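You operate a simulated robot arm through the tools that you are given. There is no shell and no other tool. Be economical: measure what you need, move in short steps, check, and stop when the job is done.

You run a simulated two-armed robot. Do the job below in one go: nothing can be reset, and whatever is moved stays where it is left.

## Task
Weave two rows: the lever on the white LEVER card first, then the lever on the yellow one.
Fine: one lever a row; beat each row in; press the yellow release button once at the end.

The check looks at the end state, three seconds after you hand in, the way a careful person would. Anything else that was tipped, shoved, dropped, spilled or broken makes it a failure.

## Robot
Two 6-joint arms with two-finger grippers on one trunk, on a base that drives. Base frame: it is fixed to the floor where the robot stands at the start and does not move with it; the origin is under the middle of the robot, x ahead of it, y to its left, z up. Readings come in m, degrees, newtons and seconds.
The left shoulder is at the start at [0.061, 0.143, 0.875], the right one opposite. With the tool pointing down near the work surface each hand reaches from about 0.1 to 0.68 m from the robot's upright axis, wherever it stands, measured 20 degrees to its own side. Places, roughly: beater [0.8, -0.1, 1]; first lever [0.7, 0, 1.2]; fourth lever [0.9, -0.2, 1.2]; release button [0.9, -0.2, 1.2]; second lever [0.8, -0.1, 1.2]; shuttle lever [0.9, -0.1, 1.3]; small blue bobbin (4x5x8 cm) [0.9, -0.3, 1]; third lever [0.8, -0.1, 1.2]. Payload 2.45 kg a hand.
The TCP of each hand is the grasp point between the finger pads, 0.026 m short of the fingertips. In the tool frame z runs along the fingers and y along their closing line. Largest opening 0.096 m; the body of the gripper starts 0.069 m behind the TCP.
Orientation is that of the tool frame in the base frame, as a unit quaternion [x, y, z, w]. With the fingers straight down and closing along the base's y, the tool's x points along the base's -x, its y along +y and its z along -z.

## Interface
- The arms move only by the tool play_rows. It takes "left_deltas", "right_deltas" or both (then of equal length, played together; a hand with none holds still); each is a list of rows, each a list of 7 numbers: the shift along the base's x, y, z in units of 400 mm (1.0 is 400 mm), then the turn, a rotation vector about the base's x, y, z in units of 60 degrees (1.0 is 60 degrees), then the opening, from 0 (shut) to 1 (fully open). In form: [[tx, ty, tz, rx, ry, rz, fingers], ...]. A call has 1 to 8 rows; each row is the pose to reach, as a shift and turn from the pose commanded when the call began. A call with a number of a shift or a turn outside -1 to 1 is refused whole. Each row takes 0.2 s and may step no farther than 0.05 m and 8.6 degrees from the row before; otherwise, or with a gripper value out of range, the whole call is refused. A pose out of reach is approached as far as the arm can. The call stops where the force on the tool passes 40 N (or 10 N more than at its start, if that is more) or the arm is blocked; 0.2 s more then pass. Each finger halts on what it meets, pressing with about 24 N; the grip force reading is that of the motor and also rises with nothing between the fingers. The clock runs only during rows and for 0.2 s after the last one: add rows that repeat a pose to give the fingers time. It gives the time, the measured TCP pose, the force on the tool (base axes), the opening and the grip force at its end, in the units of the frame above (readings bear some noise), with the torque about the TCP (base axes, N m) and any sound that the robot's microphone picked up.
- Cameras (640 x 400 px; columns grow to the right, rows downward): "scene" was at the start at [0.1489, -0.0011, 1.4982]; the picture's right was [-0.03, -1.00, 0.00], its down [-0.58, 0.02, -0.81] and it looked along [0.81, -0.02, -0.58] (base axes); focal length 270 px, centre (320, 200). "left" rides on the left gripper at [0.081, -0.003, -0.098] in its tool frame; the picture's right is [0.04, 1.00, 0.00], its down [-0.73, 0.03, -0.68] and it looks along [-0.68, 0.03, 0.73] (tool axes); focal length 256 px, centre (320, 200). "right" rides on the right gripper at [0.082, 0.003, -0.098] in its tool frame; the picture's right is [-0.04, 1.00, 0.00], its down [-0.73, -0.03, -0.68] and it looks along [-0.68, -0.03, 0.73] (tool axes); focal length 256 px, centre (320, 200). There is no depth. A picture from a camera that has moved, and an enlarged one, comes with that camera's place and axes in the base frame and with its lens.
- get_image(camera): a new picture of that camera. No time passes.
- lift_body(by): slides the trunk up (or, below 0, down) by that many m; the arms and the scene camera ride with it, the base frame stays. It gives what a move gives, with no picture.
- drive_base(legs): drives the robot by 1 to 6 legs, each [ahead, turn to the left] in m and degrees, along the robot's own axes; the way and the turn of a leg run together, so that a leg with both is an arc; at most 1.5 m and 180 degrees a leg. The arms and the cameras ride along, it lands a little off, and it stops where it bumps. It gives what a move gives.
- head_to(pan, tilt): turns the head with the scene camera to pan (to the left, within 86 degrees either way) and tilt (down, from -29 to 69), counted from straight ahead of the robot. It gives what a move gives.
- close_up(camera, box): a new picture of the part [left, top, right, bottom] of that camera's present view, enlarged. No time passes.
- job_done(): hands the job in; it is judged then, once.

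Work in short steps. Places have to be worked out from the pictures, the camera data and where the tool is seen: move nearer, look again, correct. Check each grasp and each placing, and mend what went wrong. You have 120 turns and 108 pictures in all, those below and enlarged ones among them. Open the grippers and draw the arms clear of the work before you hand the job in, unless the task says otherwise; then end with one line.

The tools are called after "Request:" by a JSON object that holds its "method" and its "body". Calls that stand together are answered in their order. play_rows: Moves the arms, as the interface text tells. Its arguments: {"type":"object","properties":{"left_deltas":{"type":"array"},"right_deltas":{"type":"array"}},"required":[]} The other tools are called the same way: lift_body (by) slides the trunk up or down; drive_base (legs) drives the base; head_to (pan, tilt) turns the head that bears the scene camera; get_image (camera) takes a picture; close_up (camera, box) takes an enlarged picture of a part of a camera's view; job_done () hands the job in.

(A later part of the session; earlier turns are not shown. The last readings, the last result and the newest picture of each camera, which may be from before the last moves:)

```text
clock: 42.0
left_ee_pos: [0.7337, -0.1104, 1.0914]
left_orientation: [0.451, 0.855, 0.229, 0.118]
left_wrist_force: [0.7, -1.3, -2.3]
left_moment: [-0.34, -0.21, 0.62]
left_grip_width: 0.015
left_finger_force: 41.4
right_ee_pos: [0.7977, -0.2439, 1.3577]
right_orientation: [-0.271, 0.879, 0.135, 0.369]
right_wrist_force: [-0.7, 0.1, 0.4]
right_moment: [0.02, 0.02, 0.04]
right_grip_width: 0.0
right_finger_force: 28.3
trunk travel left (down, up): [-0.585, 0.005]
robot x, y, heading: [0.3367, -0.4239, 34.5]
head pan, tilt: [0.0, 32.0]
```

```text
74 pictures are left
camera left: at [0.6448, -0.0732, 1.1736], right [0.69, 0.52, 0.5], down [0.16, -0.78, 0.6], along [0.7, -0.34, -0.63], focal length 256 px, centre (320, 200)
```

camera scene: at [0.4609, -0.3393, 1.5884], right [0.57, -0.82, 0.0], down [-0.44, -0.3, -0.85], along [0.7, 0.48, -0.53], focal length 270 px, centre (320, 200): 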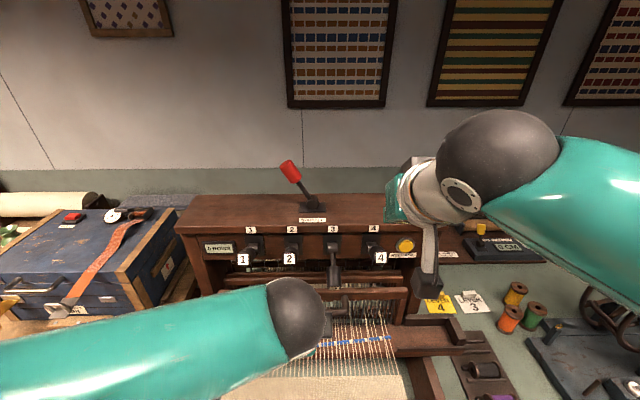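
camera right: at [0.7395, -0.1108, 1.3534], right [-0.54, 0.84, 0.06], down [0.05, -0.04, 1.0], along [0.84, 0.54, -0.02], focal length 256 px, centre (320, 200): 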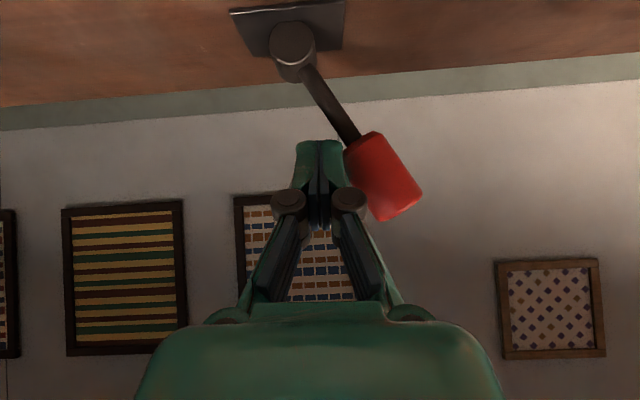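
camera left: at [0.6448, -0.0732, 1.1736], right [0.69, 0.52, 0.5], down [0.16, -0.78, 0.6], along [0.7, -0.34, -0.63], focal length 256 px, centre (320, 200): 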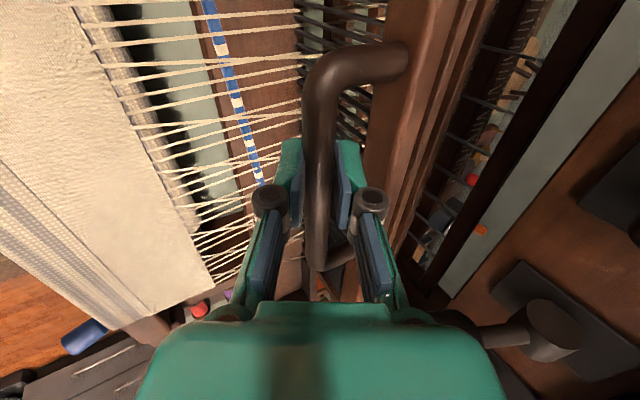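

Gripped (15 mm bar). Pull the beater toward the cloth.

Request:
{"method": "play_rows", "body": {"left_deltas": [[-0.031, -0.021, 0, 0, 0, 0, 0], [-0.062, -0.043, 0, 0, 0, 0, 0], [-0.092, -0.064, 0, 0, 0, 0, 0], [-0.123, -0.086, 0, 0, 0, 0, 0], [-0.154, -0.107, 0, 0, 0, 0, 0]]}}

Request:
{"method": "get_image", "body": {"camera": "left"}}

```text
clock: 43.2
left_ee_pos: [0.674, -0.1535, 1.0907]
left_orientation: [0.451, 0.855, 0.229, 0.118]
left_wrist_force: [3.5, -1.6, -13.3]
left_moment: [-0.48, -0.29, 0.43]
left_grip_width: 0.015
left_finger_force: 41.2
right_ee_pos: [0.7984, -0.2447, 1.3562]
right_orientation: [-0.271, 0.879, 0.135, 0.369]
right_wrist_force: [-0.6, 0.6, -0.4]
right_moment: [0.0, 0.0, -0.01]
right_grip_width: 0.0001
right_finger_force: 28.6
trunk travel left (down, up): [-0.585, 0.005]
robot x, y, heading: [0.3357, -0.4254, 34.4]
head pan, tilt: [0.0, 32.0]
```

```text
73 pictures are left
camera left: at [0.5852, -0.1158, 1.1737], right [0.69, 0.52, 0.5], down [0.16, -0.78, 0.6], along [0.7, -0.34, -0.63], focal length 256 px, centre (320, 200)
```

left: 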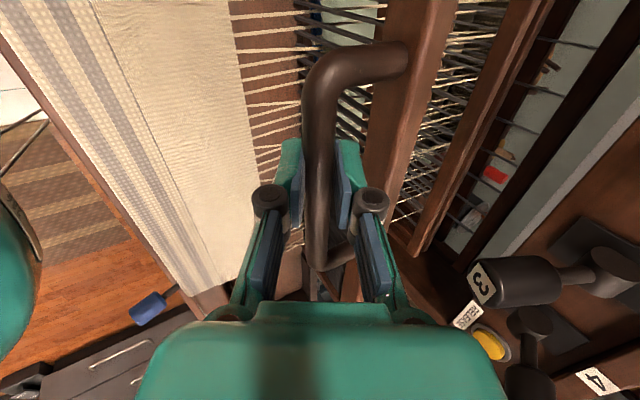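

Beater follows; it's an arc dipping slightly. Continue pulling with a small dip.

Request:
{"method": "play_rows", "body": {"left_deltas": [[-0.031, -0.021, -0.015, 0, 0, 0, 0], [-0.062, -0.043, -0.028, 0, 0, 0, 0], [-0.092, -0.064, -0.045, 0, 0, 0, 0], [-0.123, -0.086, -0.06, 0, 0, 0, 0]]}}

Request:
{"method": "get_image", "body": {"camera": "left"}}

Request:
{"method": "get_image", "body": {"camera": "scene"}}

```text
clock: 43.8
left_ee_pos: [0.6578, -0.1661, 1.0904]
left_orientation: [0.448, 0.853, 0.237, 0.126]
left_wrist_force: [1.0, 4.6, 16.1]
left_moment: [0.31, 0.19, 0.54]
left_grip_width: 0.0153
left_finger_force: 41.5
right_ee_pos: [0.7978, -0.2439, 1.3574]
right_orientation: [-0.271, 0.879, 0.134, 0.369]
right_wrist_force: [0.8, 0.5, -0.9]
right_moment: [0.0, 0.04, 0.0]
right_grip_width: 0.0
right_finger_force: 28.2
trunk travel left (down, up): [-0.585, 0.005]
robot x, y, heading: [0.3367, -0.4274, 34.4]
head pan, tilt: [0.0, 32.0]
stopped in row 2 (left hand): the force on the tool passed its limit at 44 N (the readings are from after the stop); the commanded pose is now the measured one
```

```text
72 pictures are left
camera left: at [0.567, -0.1279, 1.1711], right [0.68, 0.52, 0.52], down [0.15, -0.79, 0.6], along [0.72, -0.33, -0.61], focal length 256 px, centre (320, 200)
```

left: 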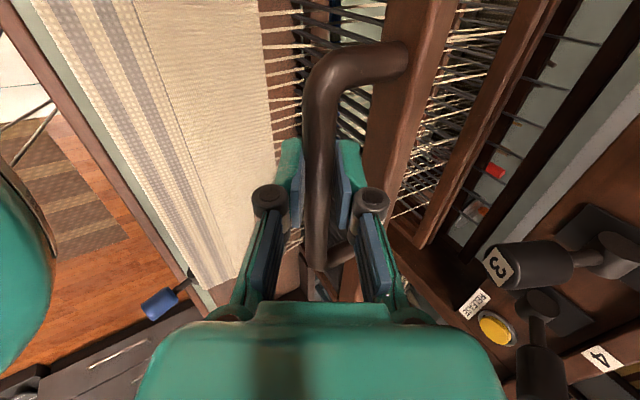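

```text
71 pictures are left
camera scene: at [0.4613, -0.3378, 1.5883], right [0.57, -0.82, 0.0], down [-0.44, -0.3, -0.85], along [0.7, 0.48, -0.53], focal length 270 px, centre (320, 200)
```

scene: 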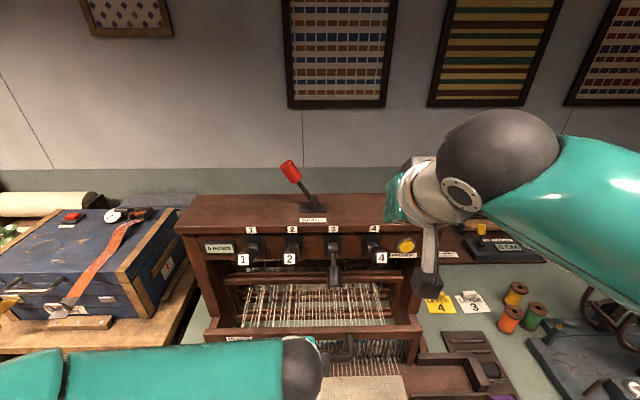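

It slides level rather than dipping (stopped from the downward push). Continue a level pull.

Request:
{"method": "play_rows", "body": {"left_deltas": [[-0.026, -0.018, 0.002, 0, 0, 0, 0], [-0.051, -0.036, 0.002, 0, 0, 0, 0], [-0.077, -0.054, 0.002, 0, 0, 0, 0], [-0.103, -0.072, 0.002, 0, 0, 0, 0]]}}

Request:
{"method": "get_image", "body": {"camera": "left"}}

Request:
{"method": "close_up", "body": {"camera": "scene", "box": [180, 220, 440, 380]}}

```text
clock: 44.4
left_ee_pos: [0.6455, -0.1748, 1.091]
left_orientation: [0.447, 0.853, 0.238, 0.128]
left_wrist_force: [4.7, 1.0, -2.2]
left_moment: [-0.02, -0.18, 0.51]
left_grip_width: 0.0155
left_finger_force: 41.4
right_ee_pos: [0.7999, -0.2434, 1.3578]
right_orientation: [-0.27, 0.879, 0.134, 0.369]
right_wrist_force: [-0.2, 0.2, 0.1]
right_moment: [0.05, 0.01, 0.05]
right_grip_width: 0.0
right_finger_force: 28.7
trunk travel left (down, up): [-0.585, 0.005]
robot x, y, heading: [0.338, -0.4252, 34.4]
head pan, tilt: [0.0, 32.0]
stopped in row 2 (left hand): the force on the tool passed its limit at 60 N (the readings are from after the stop); the commanded pose is now the measured one
```

```text
70 pictures are left
camera left: at [0.5535, -0.1373, 1.1716], right [0.68, 0.52, 0.52], down [0.14, -0.79, 0.6], along [0.72, -0.33, -0.61], focal length 256 px, centre (320, 200)
```

left: 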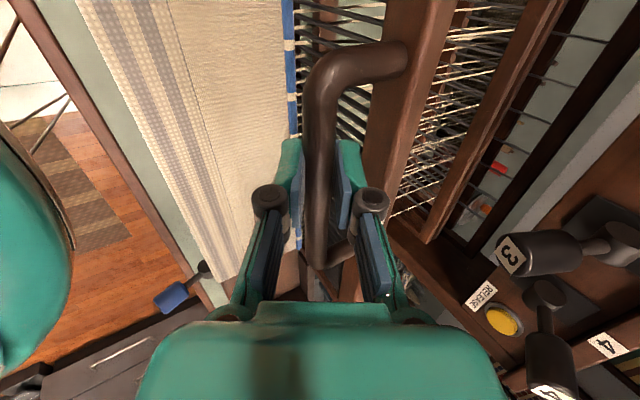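

```text
2.46 times, centred on (310, 300) of scene
camera zoom: at [0.463, -0.3375, 1.5879], right [0.57, -0.82, 0.0], down [-0.44, -0.3, -0.85], along [0.7, 0.48, -0.53], focal length 666 px, centre (345, -46)
```

zoom: 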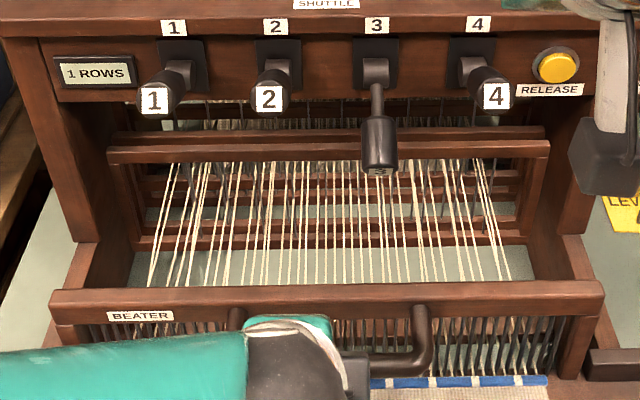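

Counter reads "1 ROWS" and the pick is beaten in. Push the beater back to its home position.

Request:
{"method": "play_rows", "body": {"left_deltas": [[0.031, 0.021, 0, 0, 0, 0, 0], [0.062, 0.043, 0, 0, 0, 0, 0], [0.092, 0.064, 0, 0, 0, 0, 0], [0.123, 0.086, 0, 0, 0, 0, 0], [0.154, 0.107, 0, 0, 0, 0, 0], [0.185, 0.129, 0, 0, 0, 0, 0], [0.205, 0.143, 0, 0, 0, 0, 0], [0.218, 0.152, 0, 0, 0, 0, 0]]}}

Request:
{"method": "get_image", "body": {"camera": "left"}}

Request:
{"method": "close_up", "body": {"camera": "scene", "box": [180, 220, 440, 380]}}

```text
clock: 46.1
left_ee_pos: [0.7294, -0.1134, 1.0904]
left_orientation: [0.449, 0.852, 0.237, 0.127]
left_wrist_force: [1.4, 0.6, -18.5]
left_moment: [0.49, 0.53, 0.97]
left_grip_width: 0.0149
left_finger_force: 41.5
right_ee_pos: [0.8002, -0.2436, 1.3581]
right_orientation: [-0.27, 0.879, 0.134, 0.369]
right_wrist_force: [0.3, -0.2, -0.3]
right_moment: [0.0, -0.01, -0.02]
right_grip_width: 0.0001
right_finger_force: 28.5
trunk travel left (down, up): [-0.585, 0.005]
robot x, y, heading: [0.3362, -0.4257, 34.4]
head pan, tilt: [0.0, 32.0]
```

```text
68 pictures are left
camera left: at [0.639, -0.0764, 1.1721], right [0.68, 0.52, 0.52], down [0.15, -0.79, 0.6], along [0.72, -0.33, -0.61], focal length 256 px, centre (320, 200)
```

left: 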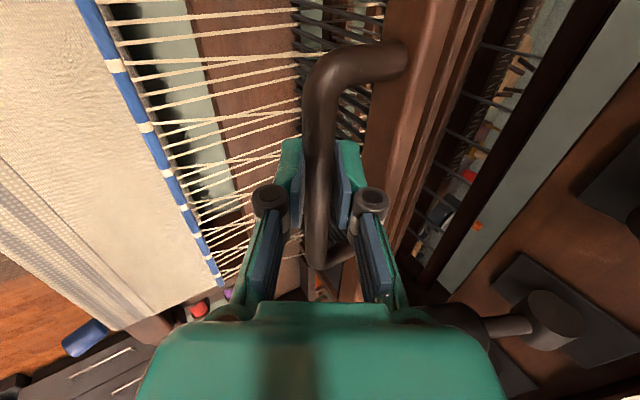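

```text
2.46 times, centred on (310, 300) of scene
camera zoom: at [0.4625, -0.3375, 1.5881], right [0.57, -0.82, 0.0], down [-0.44, -0.3, -0.85], along [0.7, 0.48, -0.53], focal length 666 px, centre (345, -46)
```

zoom: 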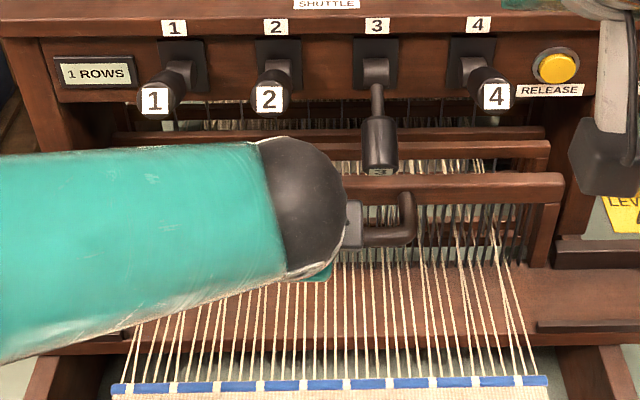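

Row 1 is done. I nudge the beater fully home, open, and withdraw the left hand.

Request:
{"method": "play_rows", "body": {"left_deltas": [[0.01, 0.007, 0, 0, 0, 0, 0], [0.01, 0.007, 0, 0, 0, 0, 0.43], [0.01, 0.007, 0, 0, 0, 0, 0.43], [0.01, 0.007, 0, 0, 0, 0, 0.43]]}}

Request:
{"method": "play_rows", "body": {"left_deltas": [[-0.031, -0.021, 0.065, 0, 0, 0, 0.43], [-0.061, -0.043, 0.13, 0, 0, 0, 0.43], [-0.092, -0.064, 0.195, 0, 0, 0, 0.43], [-0.142, 0.0, 0.195, 0, 0, 0, 0.43], [-0.2, 0.08, 0.195, 0, 0, 0, 0.43], [-0.235, 0.14, 0.195, 0, 0, 0, 0.43]]}}

Request:
{"method": "get_image", "body": {"camera": "left"}}

Request:
{"method": "get_image", "body": {"camera": "scene"}}

```text
clock: 47.1
left_ee_pos: [0.7336, -0.1125, 1.0933]
left_orientation: [0.448, 0.852, 0.238, 0.128]
left_wrist_force: [-0.6, 0.1, 0.0]
left_moment: [0.01, -0.01, 0.03]
left_grip_width: 0.0414
left_finger_force: 0.0
right_ee_pos: [0.7983, -0.2443, 1.3588]
right_orientation: [-0.27, 0.879, 0.134, 0.37]
right_wrist_force: [0.0, 0.0, -0.2]
right_moment: [-0.01, 0.04, 0.0]
right_grip_width: 0.0
right_finger_force: 28.5
trunk travel left (down, up): [-0.585, 0.005]
robot x, y, heading: [0.3392, -0.4296, 34.6]
head pan, tilt: [0.0, 32.0]
```

```text
clock: 48.5
left_ee_pos: [0.638, -0.056, 1.1682]
left_orientation: [0.448, 0.852, 0.238, 0.128]
left_wrist_force: [-0.1, -0.5, -0.7]
left_moment: [-0.04, -0.01, -0.02]
left_grip_width: 0.0412
left_finger_force: 0.0
right_ee_pos: [0.7982, -0.2444, 1.3597]
right_orientation: [-0.272, 0.878, 0.135, 0.37]
right_wrist_force: [-0.1, -0.5, -0.4]
right_moment: [0.01, -0.02, -0.01]
right_grip_width: 0.0001
right_finger_force: 28.6
trunk travel left (down, up): [-0.585, 0.005]
robot x, y, heading: [0.3361, -0.4271, 34.4]
head pan, tilt: [0.0, 32.0]
```

```text
66 pictures are left
camera left: at [0.5466, -0.0169, 1.2498], right [0.68, 0.52, 0.52], down [0.14, -0.79, 0.6], along [0.72, -0.33, -0.61], focal length 256 px, centre (320, 200)
```

left: 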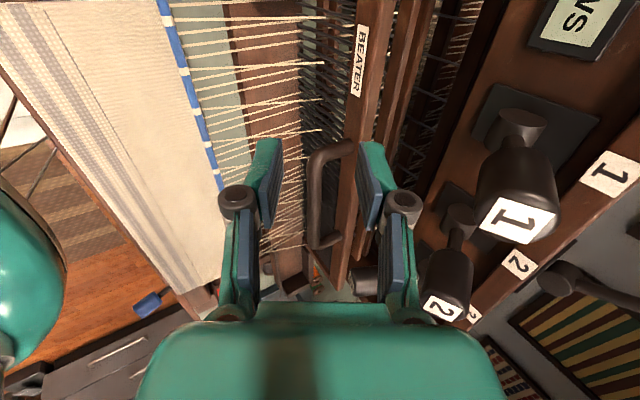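

```text
65 pictures are left
camera scene: at [0.4601, -0.3383, 1.5885], right [0.57, -0.82, 0.0], down [-0.44, -0.3, -0.85], along [0.7, 0.48, -0.53], focal length 270 px, centre (320, 200)
```

scene: 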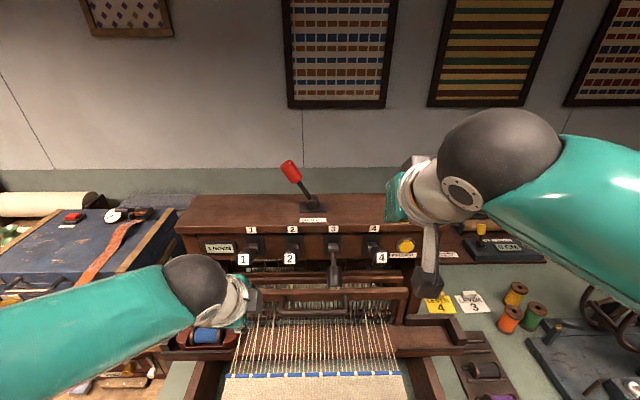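

Shuttle is parked left, lever 3 remains latched down. For one lever per row it must go back up, so I bring the right gripper, part-open, in front of knob 3 to grip and lift it.

Request:
{"method": "play_rows", "body": {"right_deltas": [[-0.09, -0.06, 0, 0, 0, 0, 0.3], [-0.14, 0.03, -0.06, 0, 0, 0, 0.6], [-0.196, 0.122, -0.12, 0, 0, 0, 0.6], [-0.196, 0.122, -0.2, 0, 0, 0, 0.6], [-0.196, 0.122, -0.245, 0, 0, 0, 0.6]]}}

Request:
{"method": "get_image", "body": {"camera": "right"}}

```text
clock: 49.8
left_ee_pos: [0.6384, -0.0547, 1.1683]
left_orientation: [0.448, 0.852, 0.238, 0.128]
left_wrist_force: [-0.3, -0.2, -1.3]
left_moment: [0.0, 0.01, 0.01]
left_grip_width: 0.0413
left_finger_force: 0.0
right_ee_pos: [0.7219, -0.1958, 1.257]
right_orientation: [-0.27, 0.879, 0.134, 0.37]
right_wrist_force: [0.6, 0.2, 0.0]
right_moment: [-0.01, -0.01, 0.01]
right_grip_width: 0.0575
right_finger_force: 0.1
trunk travel left (down, up): [-0.585, 0.005]
robot x, y, heading: [0.3361, -0.4251, 34.7]
head pan, tilt: [0.0, 32.0]
```

```text
64 pictures are left
camera right: at [0.6142, -0.2662, 1.2656], right [-0.55, 0.83, 0.07], down [0.05, -0.05, 1.0], along [0.83, 0.55, -0.02], focal length 256 px, centre (320, 200)
```

right: 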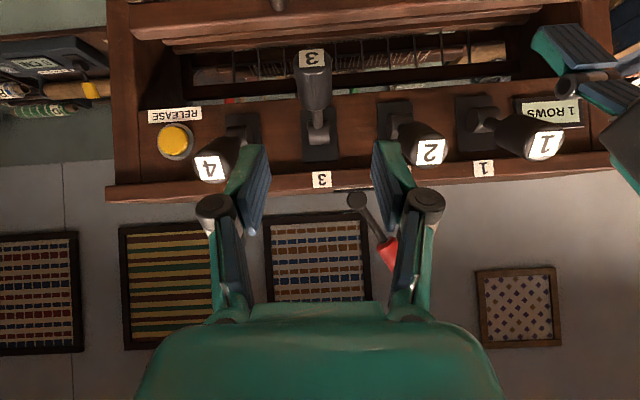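

Knob 3 sits between the finger lines (about 7 mm right). I advance along the fingers to straddle it.

Request:
{"method": "play_rows", "body": {"right_deltas": [[0.055, 0.03, -0.06, 0, 0, 0, 0.6], [0.107, 0.062, -0.12, 0, 0, 0, 0.6], [0.16, 0.094, -0.18, 0, 0, 0, 0.6], [0.211, 0.126, -0.2475, 0, 0, 0, 0.6], [0.211, 0.126, -0.2475, 0, 0, 0, 0.6]]}}

Request:
{"method": "get_image", "body": {"camera": "right"}}

```text
clock: 51.0
left_ee_pos: [0.6377, -0.0555, 1.1693]
left_orientation: [0.449, 0.852, 0.239, 0.129]
left_wrist_force: [0.7, -0.2, 0.9]
left_moment: [0.0, -0.02, -0.01]
left_grip_width: 0.0413
left_finger_force: 0.1
right_ee_pos: [0.8037, -0.1442, 1.1606]
right_orientation: [-0.27, 0.878, 0.135, 0.371]
right_wrist_force: [-0.7, -0.6, 0.1]
right_moment: [-0.01, 0.0, 0.02]
right_grip_width: 0.0578
right_finger_force: 0.0
trunk travel left (down, up): [-0.585, 0.005]
robot x, y, heading: [0.3403, -0.4213, 34.5]
head pan, tilt: [0.0, 32.0]
```

```text
63 pictures are left
camera right: at [0.696, -0.2151, 1.1684], right [-0.55, 0.83, 0.07], down [0.05, -0.05, 1.0], along [0.83, 0.55, -0.02], focal length 256 px, centre (320, 200)
```

right: 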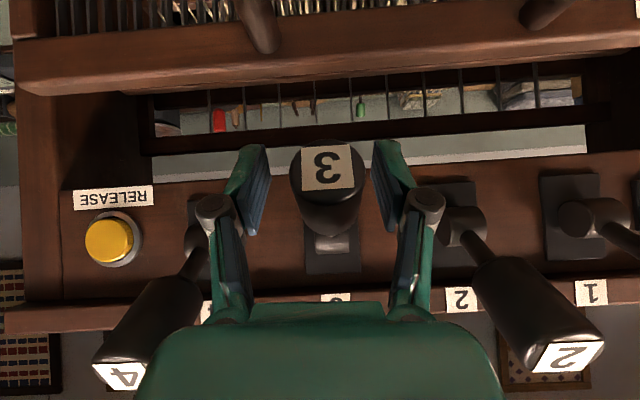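

Knob 3 is centred between the fingers. Close on it, then lift gently.

Request:
{"method": "play_rows", "body": {"right_deltas": [[0, 0, 0, 0, 0, 0, 0.3], [0, 0, 0, 0, 0, 0, 0], [0, 0, 0, 0, 0, 0, 0]]}}

Request:
{"method": "play_rows", "body": {"right_deltas": [[-0.01, -0.007, 0.03, 0, 0, 0, 0], [-0.018, -0.012, 0.06, 0, 0, 0, 0], [-0.02, -0.014, 0.09, 0, 0, 0, 0], [-0.018, -0.012, 0.12, 0, 0, 0, 0], [-0.005, -0.003, 0.15, 0, 0, 0, 0], [0, 0, 0.17, 0, 0, 0, 0]]}}

Request:
{"method": "get_image", "body": {"camera": "right"}}

```text
clock: 51.8
left_ee_pos: [0.6369, -0.053, 1.1685]
left_orientation: [0.448, 0.852, 0.238, 0.129]
left_wrist_force: [0.1, -0.4, 0.3]
left_moment: [0.01, 0.0, 0.03]
left_grip_width: 0.0413
left_finger_force: 0.0
right_ee_pos: [0.8013, -0.1404, 1.1595]
right_orientation: [-0.274, 0.877, 0.135, 0.37]
right_wrist_force: [-8.1, 16.8, -0.2]
right_moment: [-0.27, -0.22, 0.96]
right_grip_width: 0.0277
right_finger_force: 44.9
trunk travel left (down, up): [-0.585, 0.005]
robot x, y, heading: [0.3378, -0.4245, 34.4]
head pan, tilt: [0.0, 32.0]
```

```text
clock: 52.2
left_ee_pos: [0.6423, -0.051, 1.1673]
left_orientation: [0.448, 0.853, 0.236, 0.127]
left_wrist_force: [0.1, 0.2, 0.3]
left_moment: [-0.02, -0.01, 0.02]
left_grip_width: 0.0413
left_finger_force: 0.1
right_ee_pos: [0.8012, -0.1414, 1.1619]
right_orientation: [-0.278, 0.88, 0.133, 0.362]
right_wrist_force: [9.7, 24.4, -14.5]
right_moment: [-0.01, -0.26, 0.45]
right_grip_width: 0.0278
right_finger_force: 44.9
trunk travel left (down, up): [-0.585, 0.005]
robot x, y, heading: [0.3403, -0.4241, 34.3]
head pan, tilt: [0.0, 32.0]
stopped in row 2 (right hand): the force on the tool passed its limit at 42 N (the readings are from after the stop); the commanded pose is now the measured one
```

```text
62 pictures are left
camera right: at [0.6945, -0.2131, 1.1722], right [-0.56, 0.83, 0.06], down [0.06, -0.03, 1.0], along [0.83, 0.56, -0.03], focal length 256 px, centre (320, 200)
```

right: 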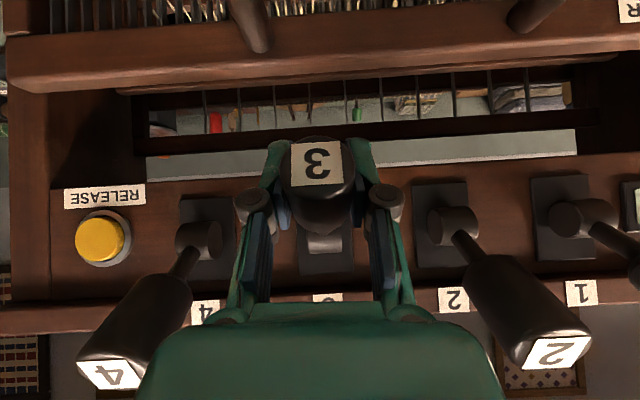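

The lift met ~40 N, partly from off-centre sideways preload. I recentre and try one more gentle lift.

Request:
{"method": "play_rows", "body": {"right_deltas": [[-0.012, 0.008, 0, 0, 0, 0, 0.2], [-0.016, 0.01, 0, 0, 0, 0, 0.5], [-0.016, 0.01, 0, 0, 0, 0, 0], [-0.016, 0.01, 0, 0, 0, 0, 0], [-0.016, 0.01, 0, 0, 0, 0, 0]]}}

Request:
{"method": "play_rows", "body": {"right_deltas": [[-0.006, -0.004, 0.015, 0, 0, 0, 0], [-0.012, -0.008, 0.03, 0, 0, 0, 0], [-0.018, -0.012, 0.045, 0, 0, 0, 0], [-0.022, -0.015, 0.06, 0, 0, 0, 0]]}}

Request:
{"method": "get_image", "body": {"camera": "right"}}

```text
clock: 53.4
left_ee_pos: [0.6407, -0.0565, 1.1696]
left_orientation: [0.449, 0.852, 0.239, 0.127]
left_wrist_force: [-1.3, -0.1, 0.4]
left_moment: [0.01, -0.02, 0.0]
left_grip_width: 0.0414
left_finger_force: 0.0
right_ee_pos: [0.7959, -0.1446, 1.1655]
right_orientation: [-0.275, 0.88, 0.132, 0.364]
right_wrist_force: [12.5, -15.2, -3.7]
right_moment: [-0.72, -0.12, 1.05]
right_grip_width: 0.0285
right_finger_force: 45.0
trunk travel left (down, up): [-0.585, 0.005]
robot x, y, heading: [0.3381, -0.4274, 34.7]
head pan, tilt: [0.0, 32.0]
```

```text
clock: 54.1
left_ee_pos: [0.6423, -0.0528, 1.1686]
left_orientation: [0.449, 0.853, 0.235, 0.127]
left_wrist_force: [0.0, 0.6, -0.3]
left_moment: [0.01, 0.01, -0.03]
left_grip_width: 0.0411
left_finger_force: 0.0
right_ee_pos: [0.7922, -0.1461, 1.1708]
right_orientation: [-0.276, 0.883, 0.123, 0.36]
right_wrist_force: [23.0, 7.2, -15.8]
right_moment: [-0.14, -0.79, 0.92]
right_grip_width: 0.0284
right_finger_force: 45.0
trunk travel left (down, up): [-0.585, 0.005]
robot x, y, heading: [0.341, -0.4263, 34.4]
head pan, tilt: [0.0, 32.0]
stopped in row 3 (right hand): the force on the tool passed its limit at 41 N (the readings are from after the stop); the commanded pose is now the measured one
```

```text
61 pictures are left
camera right: at [0.6858, -0.2174, 1.1833], right [-0.55, 0.83, 0.05], down [0.06, -0.01, 1.0], along [0.83, 0.55, -0.05], focal length 256 px, centre (320, 200)
```

right: 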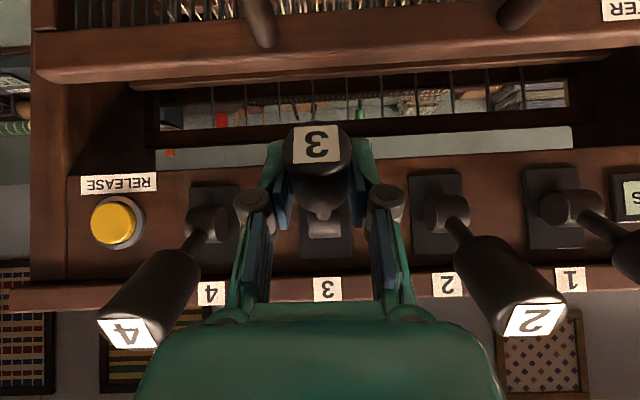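

Lever 3 is firmly latched, so I don't force it further. Levers may interlock; I withdraw, then press lever 4 and see whether 3 pops up before throwing the shuttle.

Request:
{"method": "play_rows", "body": {"right_deltas": [[0, 0, 0, 0, 0, 0, 0.6], [0, 0, 0, 0, 0, 0, 0.6], [-0.055, -0.038, 0.075, 0, 0, 0, 0.6], [-0.11, -0.076, 0.15, 0, 0, 0, 0.6], [-0.164, -0.114, 0.225, 0, 0, 0, 0.4], [-0.164, -0.114, 0.325, 0, 0, 0, 0], [-0.1, -0.2, 0.325, 0, 0, 0, 0], [-0.04, -0.292, 0.325, 0, 0, 0, 0]]}}

Request:
{"method": "get_image", "body": {"camera": "right"}}

```text
clock: 55.9
left_ee_pos: [0.6395, -0.0553, 1.1705]
left_orientation: [0.448, 0.852, 0.238, 0.128]
left_wrist_force: [0.8, -0.9, 0.1]
left_moment: [-0.03, 0.02, 0.05]
left_grip_width: 0.0412
left_finger_force: 0.1
right_ee_pos: [0.7697, -0.2642, 1.3028]
right_orientation: [-0.274, 0.882, 0.127, 0.361]
right_wrist_force: [-0.2, -0.2, -1.4]
right_moment: [0.01, -0.02, -0.01]
right_grip_width: 0.0003
right_finger_force: 24.3
trunk travel left (down, up): [-0.585, 0.005]
robot x, y, heading: [0.3354, -0.4225, 34.4]
head pan, tilt: [0.0, 32.0]
```

```text
60 pictures are left
camera right: at [0.6637, -0.3362, 1.3136], right [-0.55, 0.83, 0.06], down [0.06, -0.02, 1.0], along [0.83, 0.56, -0.04], focal length 256 px, centre (320, 200)
```

right: 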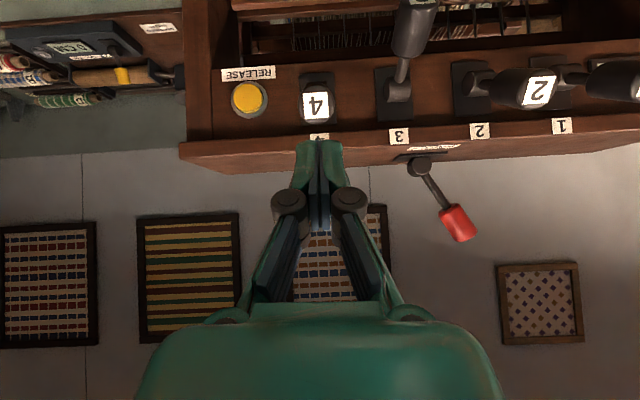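

Aligned with knob 4. Move in over it and press down.

Request:
{"method": "play_rows", "body": {"right_deltas": [[0.065, 0.045, 0, 0, 0, 0, 0], [0.13, 0.09, 0, 0, 0, 0, 0], [0.195, 0.136, 0, 0, 0, 0, 0], [0.195, 0.136, -0.06, 0, 0, 0, 0], [0.195, 0.136, -0.12, 0, 0, 0, 0], [0.195, 0.136, -0.16, 0, 0, 0, 0], [0.195, 0.136, -0.2, 0, 0, 0, 0], [0.195, 0.136, -0.24, 0, 0, 0, 0]]}}

Request:
{"method": "get_image", "body": {"camera": "right"}}

```text
clock: 57.7
left_ee_pos: [0.6386, -0.0549, 1.1694]
left_orientation: [0.448, 0.852, 0.239, 0.129]
left_wrist_force: [-1.0, -0.1, 0.4]
left_moment: [0.02, -0.02, 0.0]
left_grip_width: 0.0412
left_finger_force: 0.2
right_ee_pos: [0.8487, -0.2101, 1.2082]
right_orientation: [-0.274, 0.882, 0.127, 0.363]
right_wrist_force: [0.2, -0.4, 2.3]
right_moment: [0.05, -0.02, -0.03]
right_grip_width: 0.0
right_finger_force: 24.1
trunk travel left (down, up): [-0.585, 0.005]
robot x, y, heading: [0.3367, -0.4267, 34.2]
head pan, tilt: [0.0, 32.0]
```

```text
59 pictures are left
camera right: at [0.7421, -0.2812, 1.2201], right [-0.55, 0.83, 0.06], down [0.06, -0.03, 1.0], along [0.83, 0.56, -0.04], focal length 256 px, centre (320, 200)
```

right: 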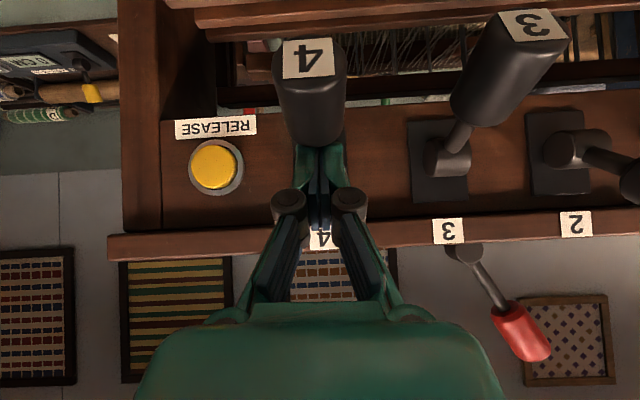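

Lever 4 is nearly at its stop while 3 is still down. Push to the stop and check again.

Request:
{"method": "play_rows", "body": {"right_deltas": [[0, 0, -0.02, 0, 0, 0, 0], [0, 0, -0.04, 0, 0, 0, 0], [0, 0, -0.05, 0, 0, 0, 0]]}}

Request:
{"method": "get_image", "body": {"camera": "right"}}

```text
clock: 58.5
left_ee_pos: [0.6367, -0.0564, 1.1695]
left_orientation: [0.448, 0.852, 0.239, 0.129]
left_wrist_force: [-0.6, 0.1, -0.1]
left_moment: [-0.02, 0.01, 0.02]
left_grip_width: 0.0411
left_finger_force: 0.2
right_ee_pos: [0.8505, -0.2112, 1.1991]
right_orientation: [-0.274, 0.877, 0.135, 0.371]
right_wrist_force: [-5.9, -5.3, 8.9]
right_moment: [-0.04, 0.07, 0.01]
right_grip_width: 0.0002
right_finger_force: 28.2
trunk travel left (down, up): [-0.585, 0.005]
robot x, y, heading: [0.3353, -0.425, 34.9]
head pan, tilt: [0.0, 32.0]
stopped in row 3 (right hand): the force on the tool passed its limit at 42 N (the readings are from after the stop); the commanded pose is now the measured one
```

```text
58 pictures are left
camera right: at [0.743, -0.2814, 1.2083], right [-0.56, 0.83, 0.06], down [0.05, -0.04, 1.0], along [0.83, 0.56, -0.01], focal length 256 px, centre (320, 200)
```

right: 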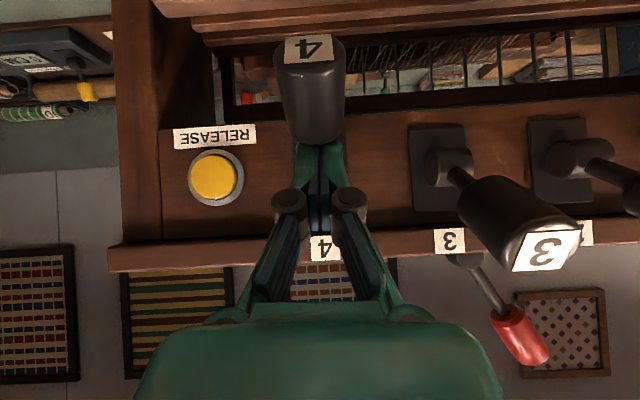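

The interlock works: lever 4 is down and lever 3 popped up. I raise the right hand and move the left hand out of the way, then go to the left side of the shuttle knob.

Request:
{"method": "play_rows", "body": {"left_deltas": [[-0.0835, 0.015, 0, 0, 0, 0, 0.43], [-0.167, 0.03, 0, 0, 0, 0, 0.43], [-0.25, 0.045, 0, 0, 0, 0, 0.43], [-0.334, 0.06, 0, 0, 0, 0, 0.43], [-0.4175, 0.075, 0, 0, 0, 0, 0.43], [-0.4175, 0.075, 0, 0, 0, 0, 0.43]], "right_deltas": [[-0.041, -0.029, 0.02, 0, 0, 0, 0], [-0.041, -0.029, 0.13, 0, 0, 0, 0], [-0.041, -0.029, 0.25, 0, 0, 0, 0], [-0.041, -0.029, 0.375, 0, 0, 0, 0], [-0.11, 0.068, 0.375, 0, 0, 0, 0], [-0.175, 0.165, 0.375, 0, 0, 0, 0]]}}

Request:
{"method": "play_rows", "body": {"right_deltas": [[-0.067, 0.097, 0, 0, 0, 0, 0], [-0.134, 0.193, 0, 0, 0, 0, 0], [-0.2, 0.289, 0, 0, 0, 0, 0], [-0.2, 0.289, 0, 0, 0, 0, 0]]}}

Request:
{"method": "get_image", "body": {"camera": "right"}}

```text
clock: 59.9
left_ee_pos: [0.4706, -0.0254, 1.1705]
left_orientation: [0.449, 0.852, 0.238, 0.128]
left_wrist_force: [-0.6, 0.3, 0.3]
left_moment: [0.01, -0.01, -0.02]
left_grip_width: 0.0414
left_finger_force: 0.0
right_ee_pos: [0.7832, -0.1412, 1.348]
right_orientation: [-0.274, 0.878, 0.134, 0.37]
right_wrist_force: [-0.7, 0.0, 0.3]
right_moment: [-0.03, -0.02, -0.01]
right_grip_width: 0.0001
right_finger_force: 29.0
trunk travel left (down, up): [-0.585, 0.005]
robot x, y, heading: [0.3384, -0.4275, 34.6]
head pan, tilt: [0.0, 32.0]
```

```text
clock: 60.9
left_ee_pos: [0.4731, -0.0272, 1.1711]
left_orientation: [0.449, 0.852, 0.239, 0.128]
left_wrist_force: [-0.6, 0.2, -0.1]
left_moment: [-0.01, 0.02, 0.06]
left_grip_width: 0.0415
left_finger_force: 0.1
right_ee_pos: [0.7062, -0.0346, 1.3507]
right_orientation: [-0.273, 0.878, 0.135, 0.369]
right_wrist_force: [0.0, -1.4, -0.5]
right_moment: [0.03, 0.0, 0.01]
right_grip_width: 0.0002
right_finger_force: 28.7
trunk travel left (down, up): [-0.585, 0.005]
robot x, y, heading: [0.337, -0.4251, 34.4]
head pan, tilt: [0.0, 32.0]
```

```text
57 pictures are left
camera right: at [0.5993, -0.1054, 1.3588], right [-0.55, 0.83, 0.06], down [0.05, -0.04, 1.0], along [0.83, 0.56, -0.02], focal length 256 px, centre (320, 200)
```

right: 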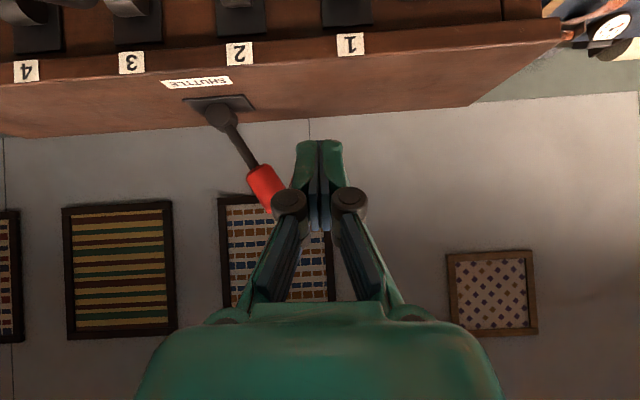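

The red knob is to the right of my fingers. Shift slightly left and forward beside it, then sweep right.

Request:
{"method": "play_rows", "body": {"right_deltas": [[-0.021, 0.031, 0, 0, 0, 0, 0], [0.06, 0.088, 0, 0, 0, 0, 0], [0.142, 0.145, 0, 0, 0, 0, 0], [0.2245, 0.202, -0.012, 0, 0, 0, 0], [0.2245, 0.202, -0.012, 0, 0, 0, 0]]}}

Request:
{"method": "get_image", "body": {"camera": "right"}}

```text
clock: 61.6
left_ee_pos: [0.4728, -0.0272, 1.172]
left_orientation: [0.449, 0.852, 0.239, 0.128]
left_wrist_force: [-0.2, 0.0, 0.6]
left_moment: [0.01, 0.01, 0.02]
left_grip_width: 0.0413
left_finger_force: 0.1
right_ee_pos: [0.7561, -0.0806, 1.4822]
right_orientation: [-0.204, 0.859, 0.23, 0.409]
right_wrist_force: [-0.2, 0.7, -0.6]
right_moment: [0.04, 0.0, 0.02]
right_grip_width: 0.0
right_finger_force: 28.4
right hand out of reach, approached as far as the arm can: row 3
trunk travel left (down, up): [-0.585, 0.005]
robot x, y, heading: [0.3392, -0.4257, 34.6]
head pan, tilt: [0.0, 32.0]
stopped in row 3 (right hand): the arm was blocked; the commanded pose is now the measured one
```

```text
56 pictures are left
camera right: at [0.6457, -0.1469, 1.4725], right [-0.52, 0.82, 0.26], down [0.03, -0.29, 0.96], along [0.86, 0.5, 0.12], focal length 256 px, centre (320, 200)
```

right: 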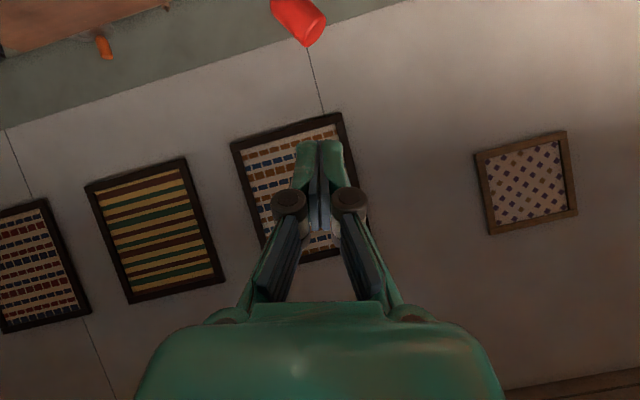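

The right arm can't reach there and twisted to its limit. Nothing was touched as far as seen; I bring the right hand back to a safe pose on its own side and will push the shuttle lever with the left hand.

Request:
{"method": "play_rows", "body": {"right_deltas": [[-0.05, -0.06, -0.02, -0.04, 0.002, 0.008, 0], [-0.06, -0.15, -0.06, -0.08, 0.004, 0.016, 0], [-0.05, -0.25, -0.1, -0.12, 0.006, 0.025, 0], [-0.03, -0.34, -0.15, -0.16, 0.008, 0.034, 0], [-0.015, -0.43, -0.19, -0.2, 0.01, 0.042, 0], [-0.003, -0.52, -0.225, -0.236, 0.011, 0.05, 0]]}}

Request:
{"method": "get_image", "body": {"camera": "scene"}}

```text
clock: 63.0
left_ee_pos: [0.4714, -0.0266, 1.1728]
left_orientation: [0.448, 0.852, 0.239, 0.128]
left_wrist_force: [0.2, -1.5, -0.1]
left_moment: [-0.01, 0.01, 0.0]
left_grip_width: 0.0411
left_finger_force: 0.1
right_ee_pos: [0.7532, -0.2887, 1.3889]
right_orientation: [-0.277, 0.877, 0.133, 0.369]
right_wrist_force: [-0.2, -0.5, 0.6]
right_moment: [0.0, 0.0, 0.04]
right_grip_width: 0.0002
right_finger_force: 28.7
trunk travel left (down, up): [-0.585, 0.005]
robot x, y, heading: [0.3384, -0.4267, 34.6]
head pan, tilt: [0.0, 32.0]
```

```text
55 pictures are left
camera scene: at [0.4601, -0.3404, 1.5886], right [0.57, -0.82, 0.0], down [-0.44, -0.3, -0.85], along [0.7, 0.48, -0.53], focal length 270 px, centre (320, 200)
```

scene: 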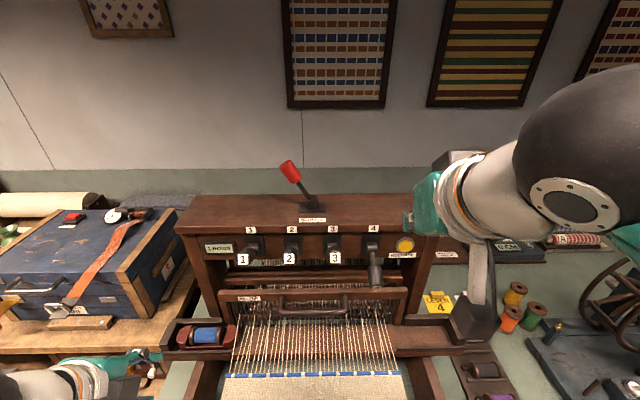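

All as expected: lever 4 down, 3 up, shuttle at left. I bring the left hand, shut and tilted flatter, up to the left-front of the shuttle knob.

Request:
{"method": "play_rows", "body": {"left_deltas": [[0.073, -0.01, 0.074, 0.035, -0.05, 0, 0.2], [0.146, -0.02, 0.148, 0.07, -0.1, 0, 0], [0.219, -0.03, 0.222, 0.105, -0.15, 0, 0], [0.292, -0.04, 0.295, 0.14, -0.2, 0, 0], [0.365, -0.05, 0.37, 0.175, -0.25, 0, 0], [0.438, -0.06, 0.4425, 0.21, -0.3, 0, 0], [0.438, -0.06, 0.4425, 0.21, -0.3, 0, 0]]}}

Request:
{"method": "get_image", "body": {"camera": "left"}}

Request:
{"method": "get_image", "body": {"camera": "scene"}}

```text
clock: 64.6
left_ee_pos: [0.6448, -0.0493, 1.3473]
left_orientation: [0.417, 0.79, 0.397, 0.21]
left_wrist_force: [-0.1, -0.3, 0.2]
left_moment: [0.0, 0.0, 0.02]
left_grip_width: 0.0001
left_finger_force: 24.1
right_ee_pos: [0.7517, -0.2872, 1.3884]
right_orientation: [-0.276, 0.877, 0.132, 0.37]
right_wrist_force: [-0.1, -0.8, -0.6]
right_moment: [0.0, -0.04, -0.01]
right_grip_width: 0.0
right_finger_force: 28.5
trunk travel left (down, up): [-0.585, 0.005]
robot x, y, heading: [0.3349, -0.4274, 34.4]
head pan, tilt: [0.0, 32.0]
```

```text
54 pictures are left
camera left: at [0.5322, -0.0277, 1.4033], right [0.47, 0.37, 0.8], down [-0.02, -0.9, 0.43], along [0.88, -0.22, -0.41], focal length 256 px, centre (320, 200)
```

left: 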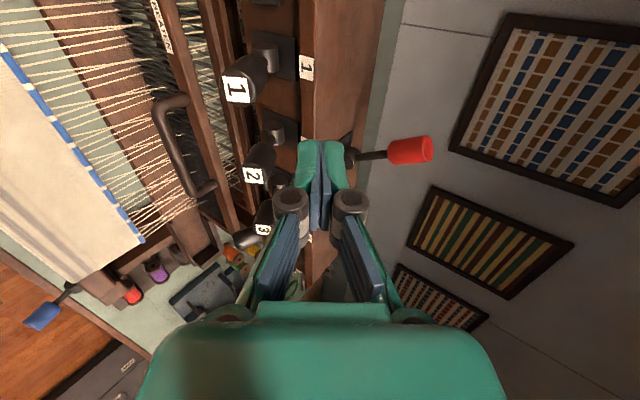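

```text
53 pictures are left
camera scene: at [0.4594, -0.3388, 1.5886], right [0.57, -0.82, 0.0], down [-0.44, -0.3, -0.85], along [0.7, 0.48, -0.53], focal length 270 px, centre (320, 200)
```

scene: 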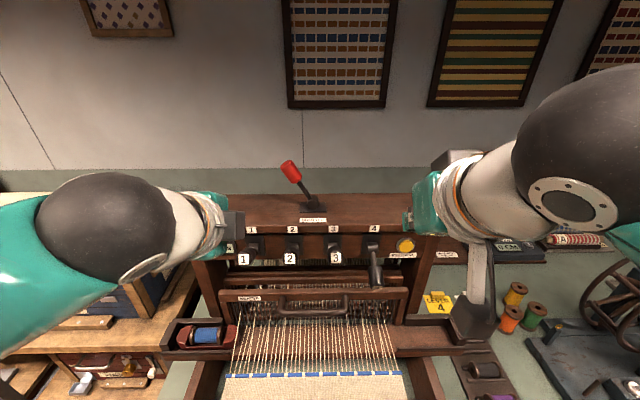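

Clear path. Move the left fingers forward beside the red knob (left of it).

Request:
{"method": "play_rows", "body": {"left_deltas": [[0.074, 0.051, 0, 0, 0, 0, 0], [0.148, 0.103, 0, 0, 0, 0, 0], [0.222, 0.154, 0, 0, 0, 0, 0], [0.295, 0.206, 0, 0, 0, 0, 0], [0.373, 0.26, 0, 0, 0, 0, 0], [0.373, 0.26, 0, 0, 0, 0, 0]]}}

Request:
{"method": "get_image", "body": {"camera": "left"}}

Request:
{"method": "get_image", "body": {"camera": "scene"}}

```text
clock: 66.0
left_ee_pos: [0.7929, 0.0537, 1.3505]
left_orientation: [0.417, 0.79, 0.397, 0.21]
left_wrist_force: [-0.8, 0.1, 0.2]
left_moment: [-0.02, 0.04, -0.04]
left_grip_width: 0.0001
left_finger_force: 23.9
right_ee_pos: [0.7532, -0.2877, 1.3891]
right_orientation: [-0.277, 0.877, 0.132, 0.369]
right_wrist_force: [-0.2, 0.1, 0.1]
right_moment: [0.0, 0.02, -0.02]
right_grip_width: 0.0002
right_finger_force: 28.2
trunk travel left (down, up): [-0.585, 0.005]
robot x, y, heading: [0.3372, -0.4252, 34.5]
head pan, tilt: [0.0, 32.0]
```

```text
52 pictures are left
camera left: at [0.6794, 0.0753, 1.4055], right [0.47, 0.37, 0.8], down [-0.02, -0.9, 0.43], along [0.88, -0.22, -0.42], focal length 256 px, centre (320, 200)
```

left: 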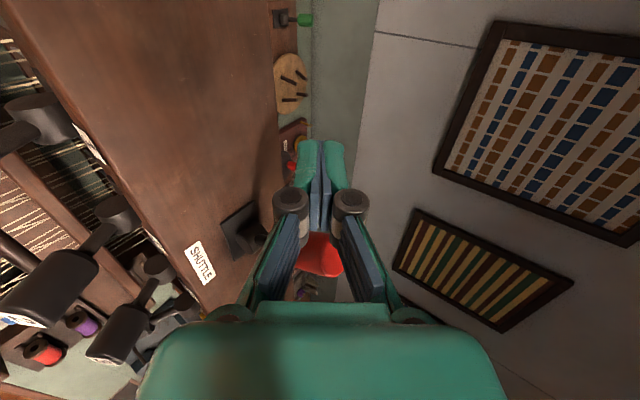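

```text
51 pictures are left
camera scene: at [0.4594, -0.3394, 1.5886], right [0.57, -0.82, 0.0], down [-0.44, -0.3, -0.85], along [0.7, 0.48, -0.53], focal length 270 px, centre (320, 200)
```

scene: 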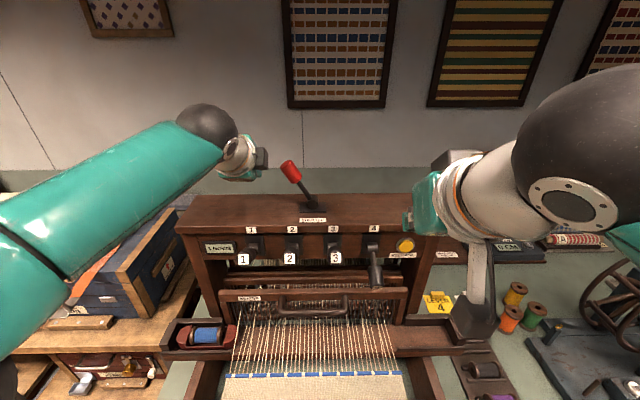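

Fingers are in line with the knob. Sweep right to throw the shuttle back.

Request:
{"method": "play_rows", "body": {"left_deltas": [[0.02, 0.014, 0, 0, 0, 0, 0], [0.052, -0.032, 0, 0, 0, 0, 0], [0.084, -0.078, 0, 0, 0, 0, 0], [0.116, -0.124, 0, 0, 0, 0, 0], [0.148, -0.17, 0, 0, 0, 0, 0], [0.18, -0.216, 0, 0, 0, 0, 0], [0.212, -0.262, 0, 0, 0, 0, 0], [0.228, -0.285, 0, 0, 0, 0, 0]]}}

Request:
{"method": "get_image", "body": {"camera": "left"}}

Request:
{"method": "get_image", "body": {"camera": "scene"}}

```text
clock: 67.8
left_ee_pos: [0.8823, -0.0485, 1.3507]
left_orientation: [0.411, 0.792, 0.4, 0.209]
left_wrist_force: [-18.0, 27.8, 4.7]
left_moment: [0.37, 0.24, 0.04]
left_grip_width: 0.0
left_finger_force: 24.1
right_ee_pos: [0.7485, -0.2806, 1.3902]
right_orientation: [-0.277, 0.877, 0.13, 0.37]
right_wrist_force: [0.5, 1.1, -0.2]
right_moment: [-0.03, -0.01, 0.01]
right_grip_width: 0.0
right_finger_force: 28.8
trunk travel left (down, up): [-0.585, 0.005]
robot x, y, heading: [0.3385, -0.4263, 34.2]
head pan, tilt: [0.0, 32.0]
```

```text
50 pictures are left
camera left: at [0.7688, -0.0268, 1.4052], right [0.46, 0.37, 0.8], down [-0.01, -0.9, 0.43], along [0.89, -0.21, -0.41], focal length 256 px, centre (320, 200)
```

left: 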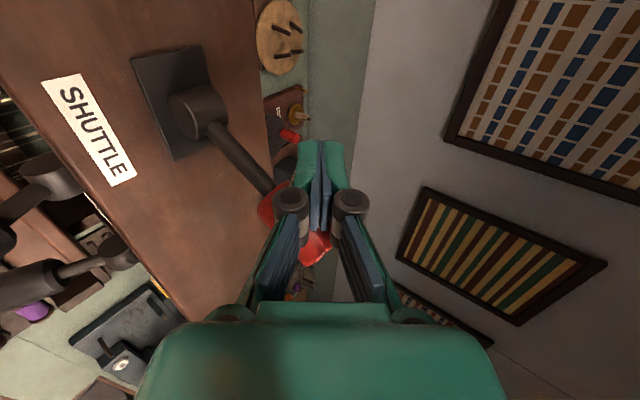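

```text
49 pictures are left
camera scene: at [0.4564, -0.3333, 1.5886], right [0.57, -0.82, 0.0], down [-0.43, -0.3, -0.85], along [0.7, 0.48, -0.53], focal length 270 px, centre (320, 200)
```

scene: 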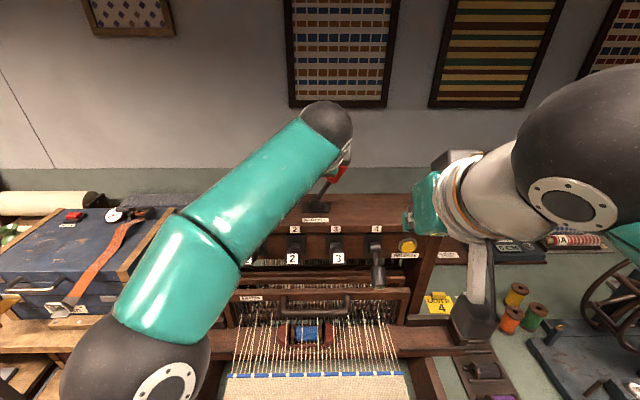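

The shuttle is crossing right. Withdraw the left hand left/back from the knob.

Request:
{"method": "play_rows", "body": {"left_deltas": [[-0.043, 0.062, 0, 0, 0, 0, 0], [-0.14, -0.006, 0, 0, 0, 0, 0], [-0.24, -0.076, 0, 0, 0, 0, 0.2], [-0.34, -0.146, 0, 0, 0, 0, 0.43], [-0.44, -0.216, 0, 0, 0, 0, 0.43], [-0.54, -0.286, 0, 0, 0, 0, 0.43]]}}

Request:
{"method": "play_rows", "body": {"left_deltas": [[0, 0, -0.12, -0.035, 0.05, 0, 0.43], [0, 0, -0.24, -0.07, 0.1, 0, 0.43], [0, 0, -0.34, -0.14, 0.2, 0, 0.43], [0, 0, -0.455, -0.21, 0.3, 0, 0.43], [0, 0, -0.455, -0.21, 0.3, 0, 0.43]]}}

Request:
{"method": "get_image", "body": {"camera": "left"}}

Request:
{"method": "get_image", "body": {"camera": "scene"}}

```text
clock: 69.2
left_ee_pos: [0.6689, -0.1737, 1.3453]
left_orientation: [0.416, 0.79, 0.397, 0.211]
left_wrist_force: [-0.1, 0.8, 0.8]
left_moment: [-0.02, -0.01, -0.01]
left_grip_width: 0.0413
left_finger_force: 0.0
right_ee_pos: [0.7521, -0.286, 1.3896]
right_orientation: [-0.276, 0.878, 0.132, 0.369]
right_wrist_force: [0.2, -0.5, 0.7]
right_moment: [-0.01, 0.01, -0.01]
right_grip_width: 0.0
right_finger_force: 28.3
trunk travel left (down, up): [-0.585, 0.005]
robot x, y, heading: [0.3393, -0.4261, 34.4]
head pan, tilt: [0.0, 32.0]
```

```text
clock: 70.4
left_ee_pos: [0.6707, -0.1781, 1.1645]
left_orientation: [0.449, 0.852, 0.237, 0.128]
left_wrist_force: [-0.6, 0.4, 0.0]
left_moment: [0.03, -0.02, -0.01]
left_grip_width: 0.0412
left_finger_force: 0.0
right_ee_pos: [0.7516, -0.2864, 1.3897]
right_orientation: [-0.277, 0.878, 0.132, 0.368]
right_wrist_force: [-0.8, 0.1, 0.4]
right_moment: [0.03, 0.02, 0.02]
right_grip_width: 0.0001
right_finger_force: 28.7
trunk travel left (down, up): [-0.585, 0.005]
robot x, y, heading: [0.3332, -0.4265, 34.8]
head pan, tilt: [0.0, 32.0]
```

```text
48 pictures are left
camera left: at [0.5798, -0.1395, 1.2452], right [0.68, 0.52, 0.52], down [0.14, -0.79, 0.6], along [0.72, -0.33, -0.61], focal length 256 px, centre (320, 200)
```

left: 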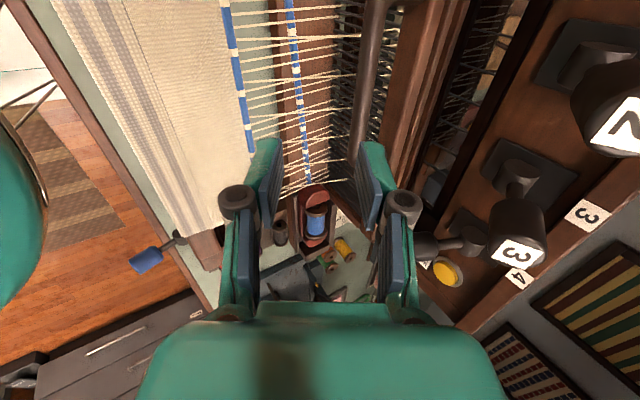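

```text
47 pictures are left
camera scene: at [0.4597, -0.3391, 1.5886], right [0.57, -0.82, 0.0], down [-0.44, -0.3, -0.85], along [0.7, 0.48, -0.53], focal length 270 px, centre (320, 200)
```

scene: 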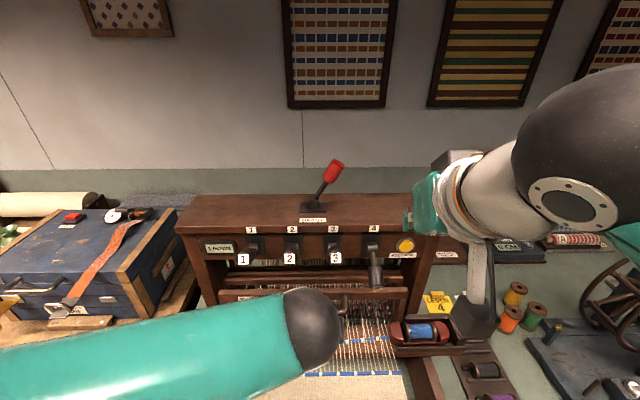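

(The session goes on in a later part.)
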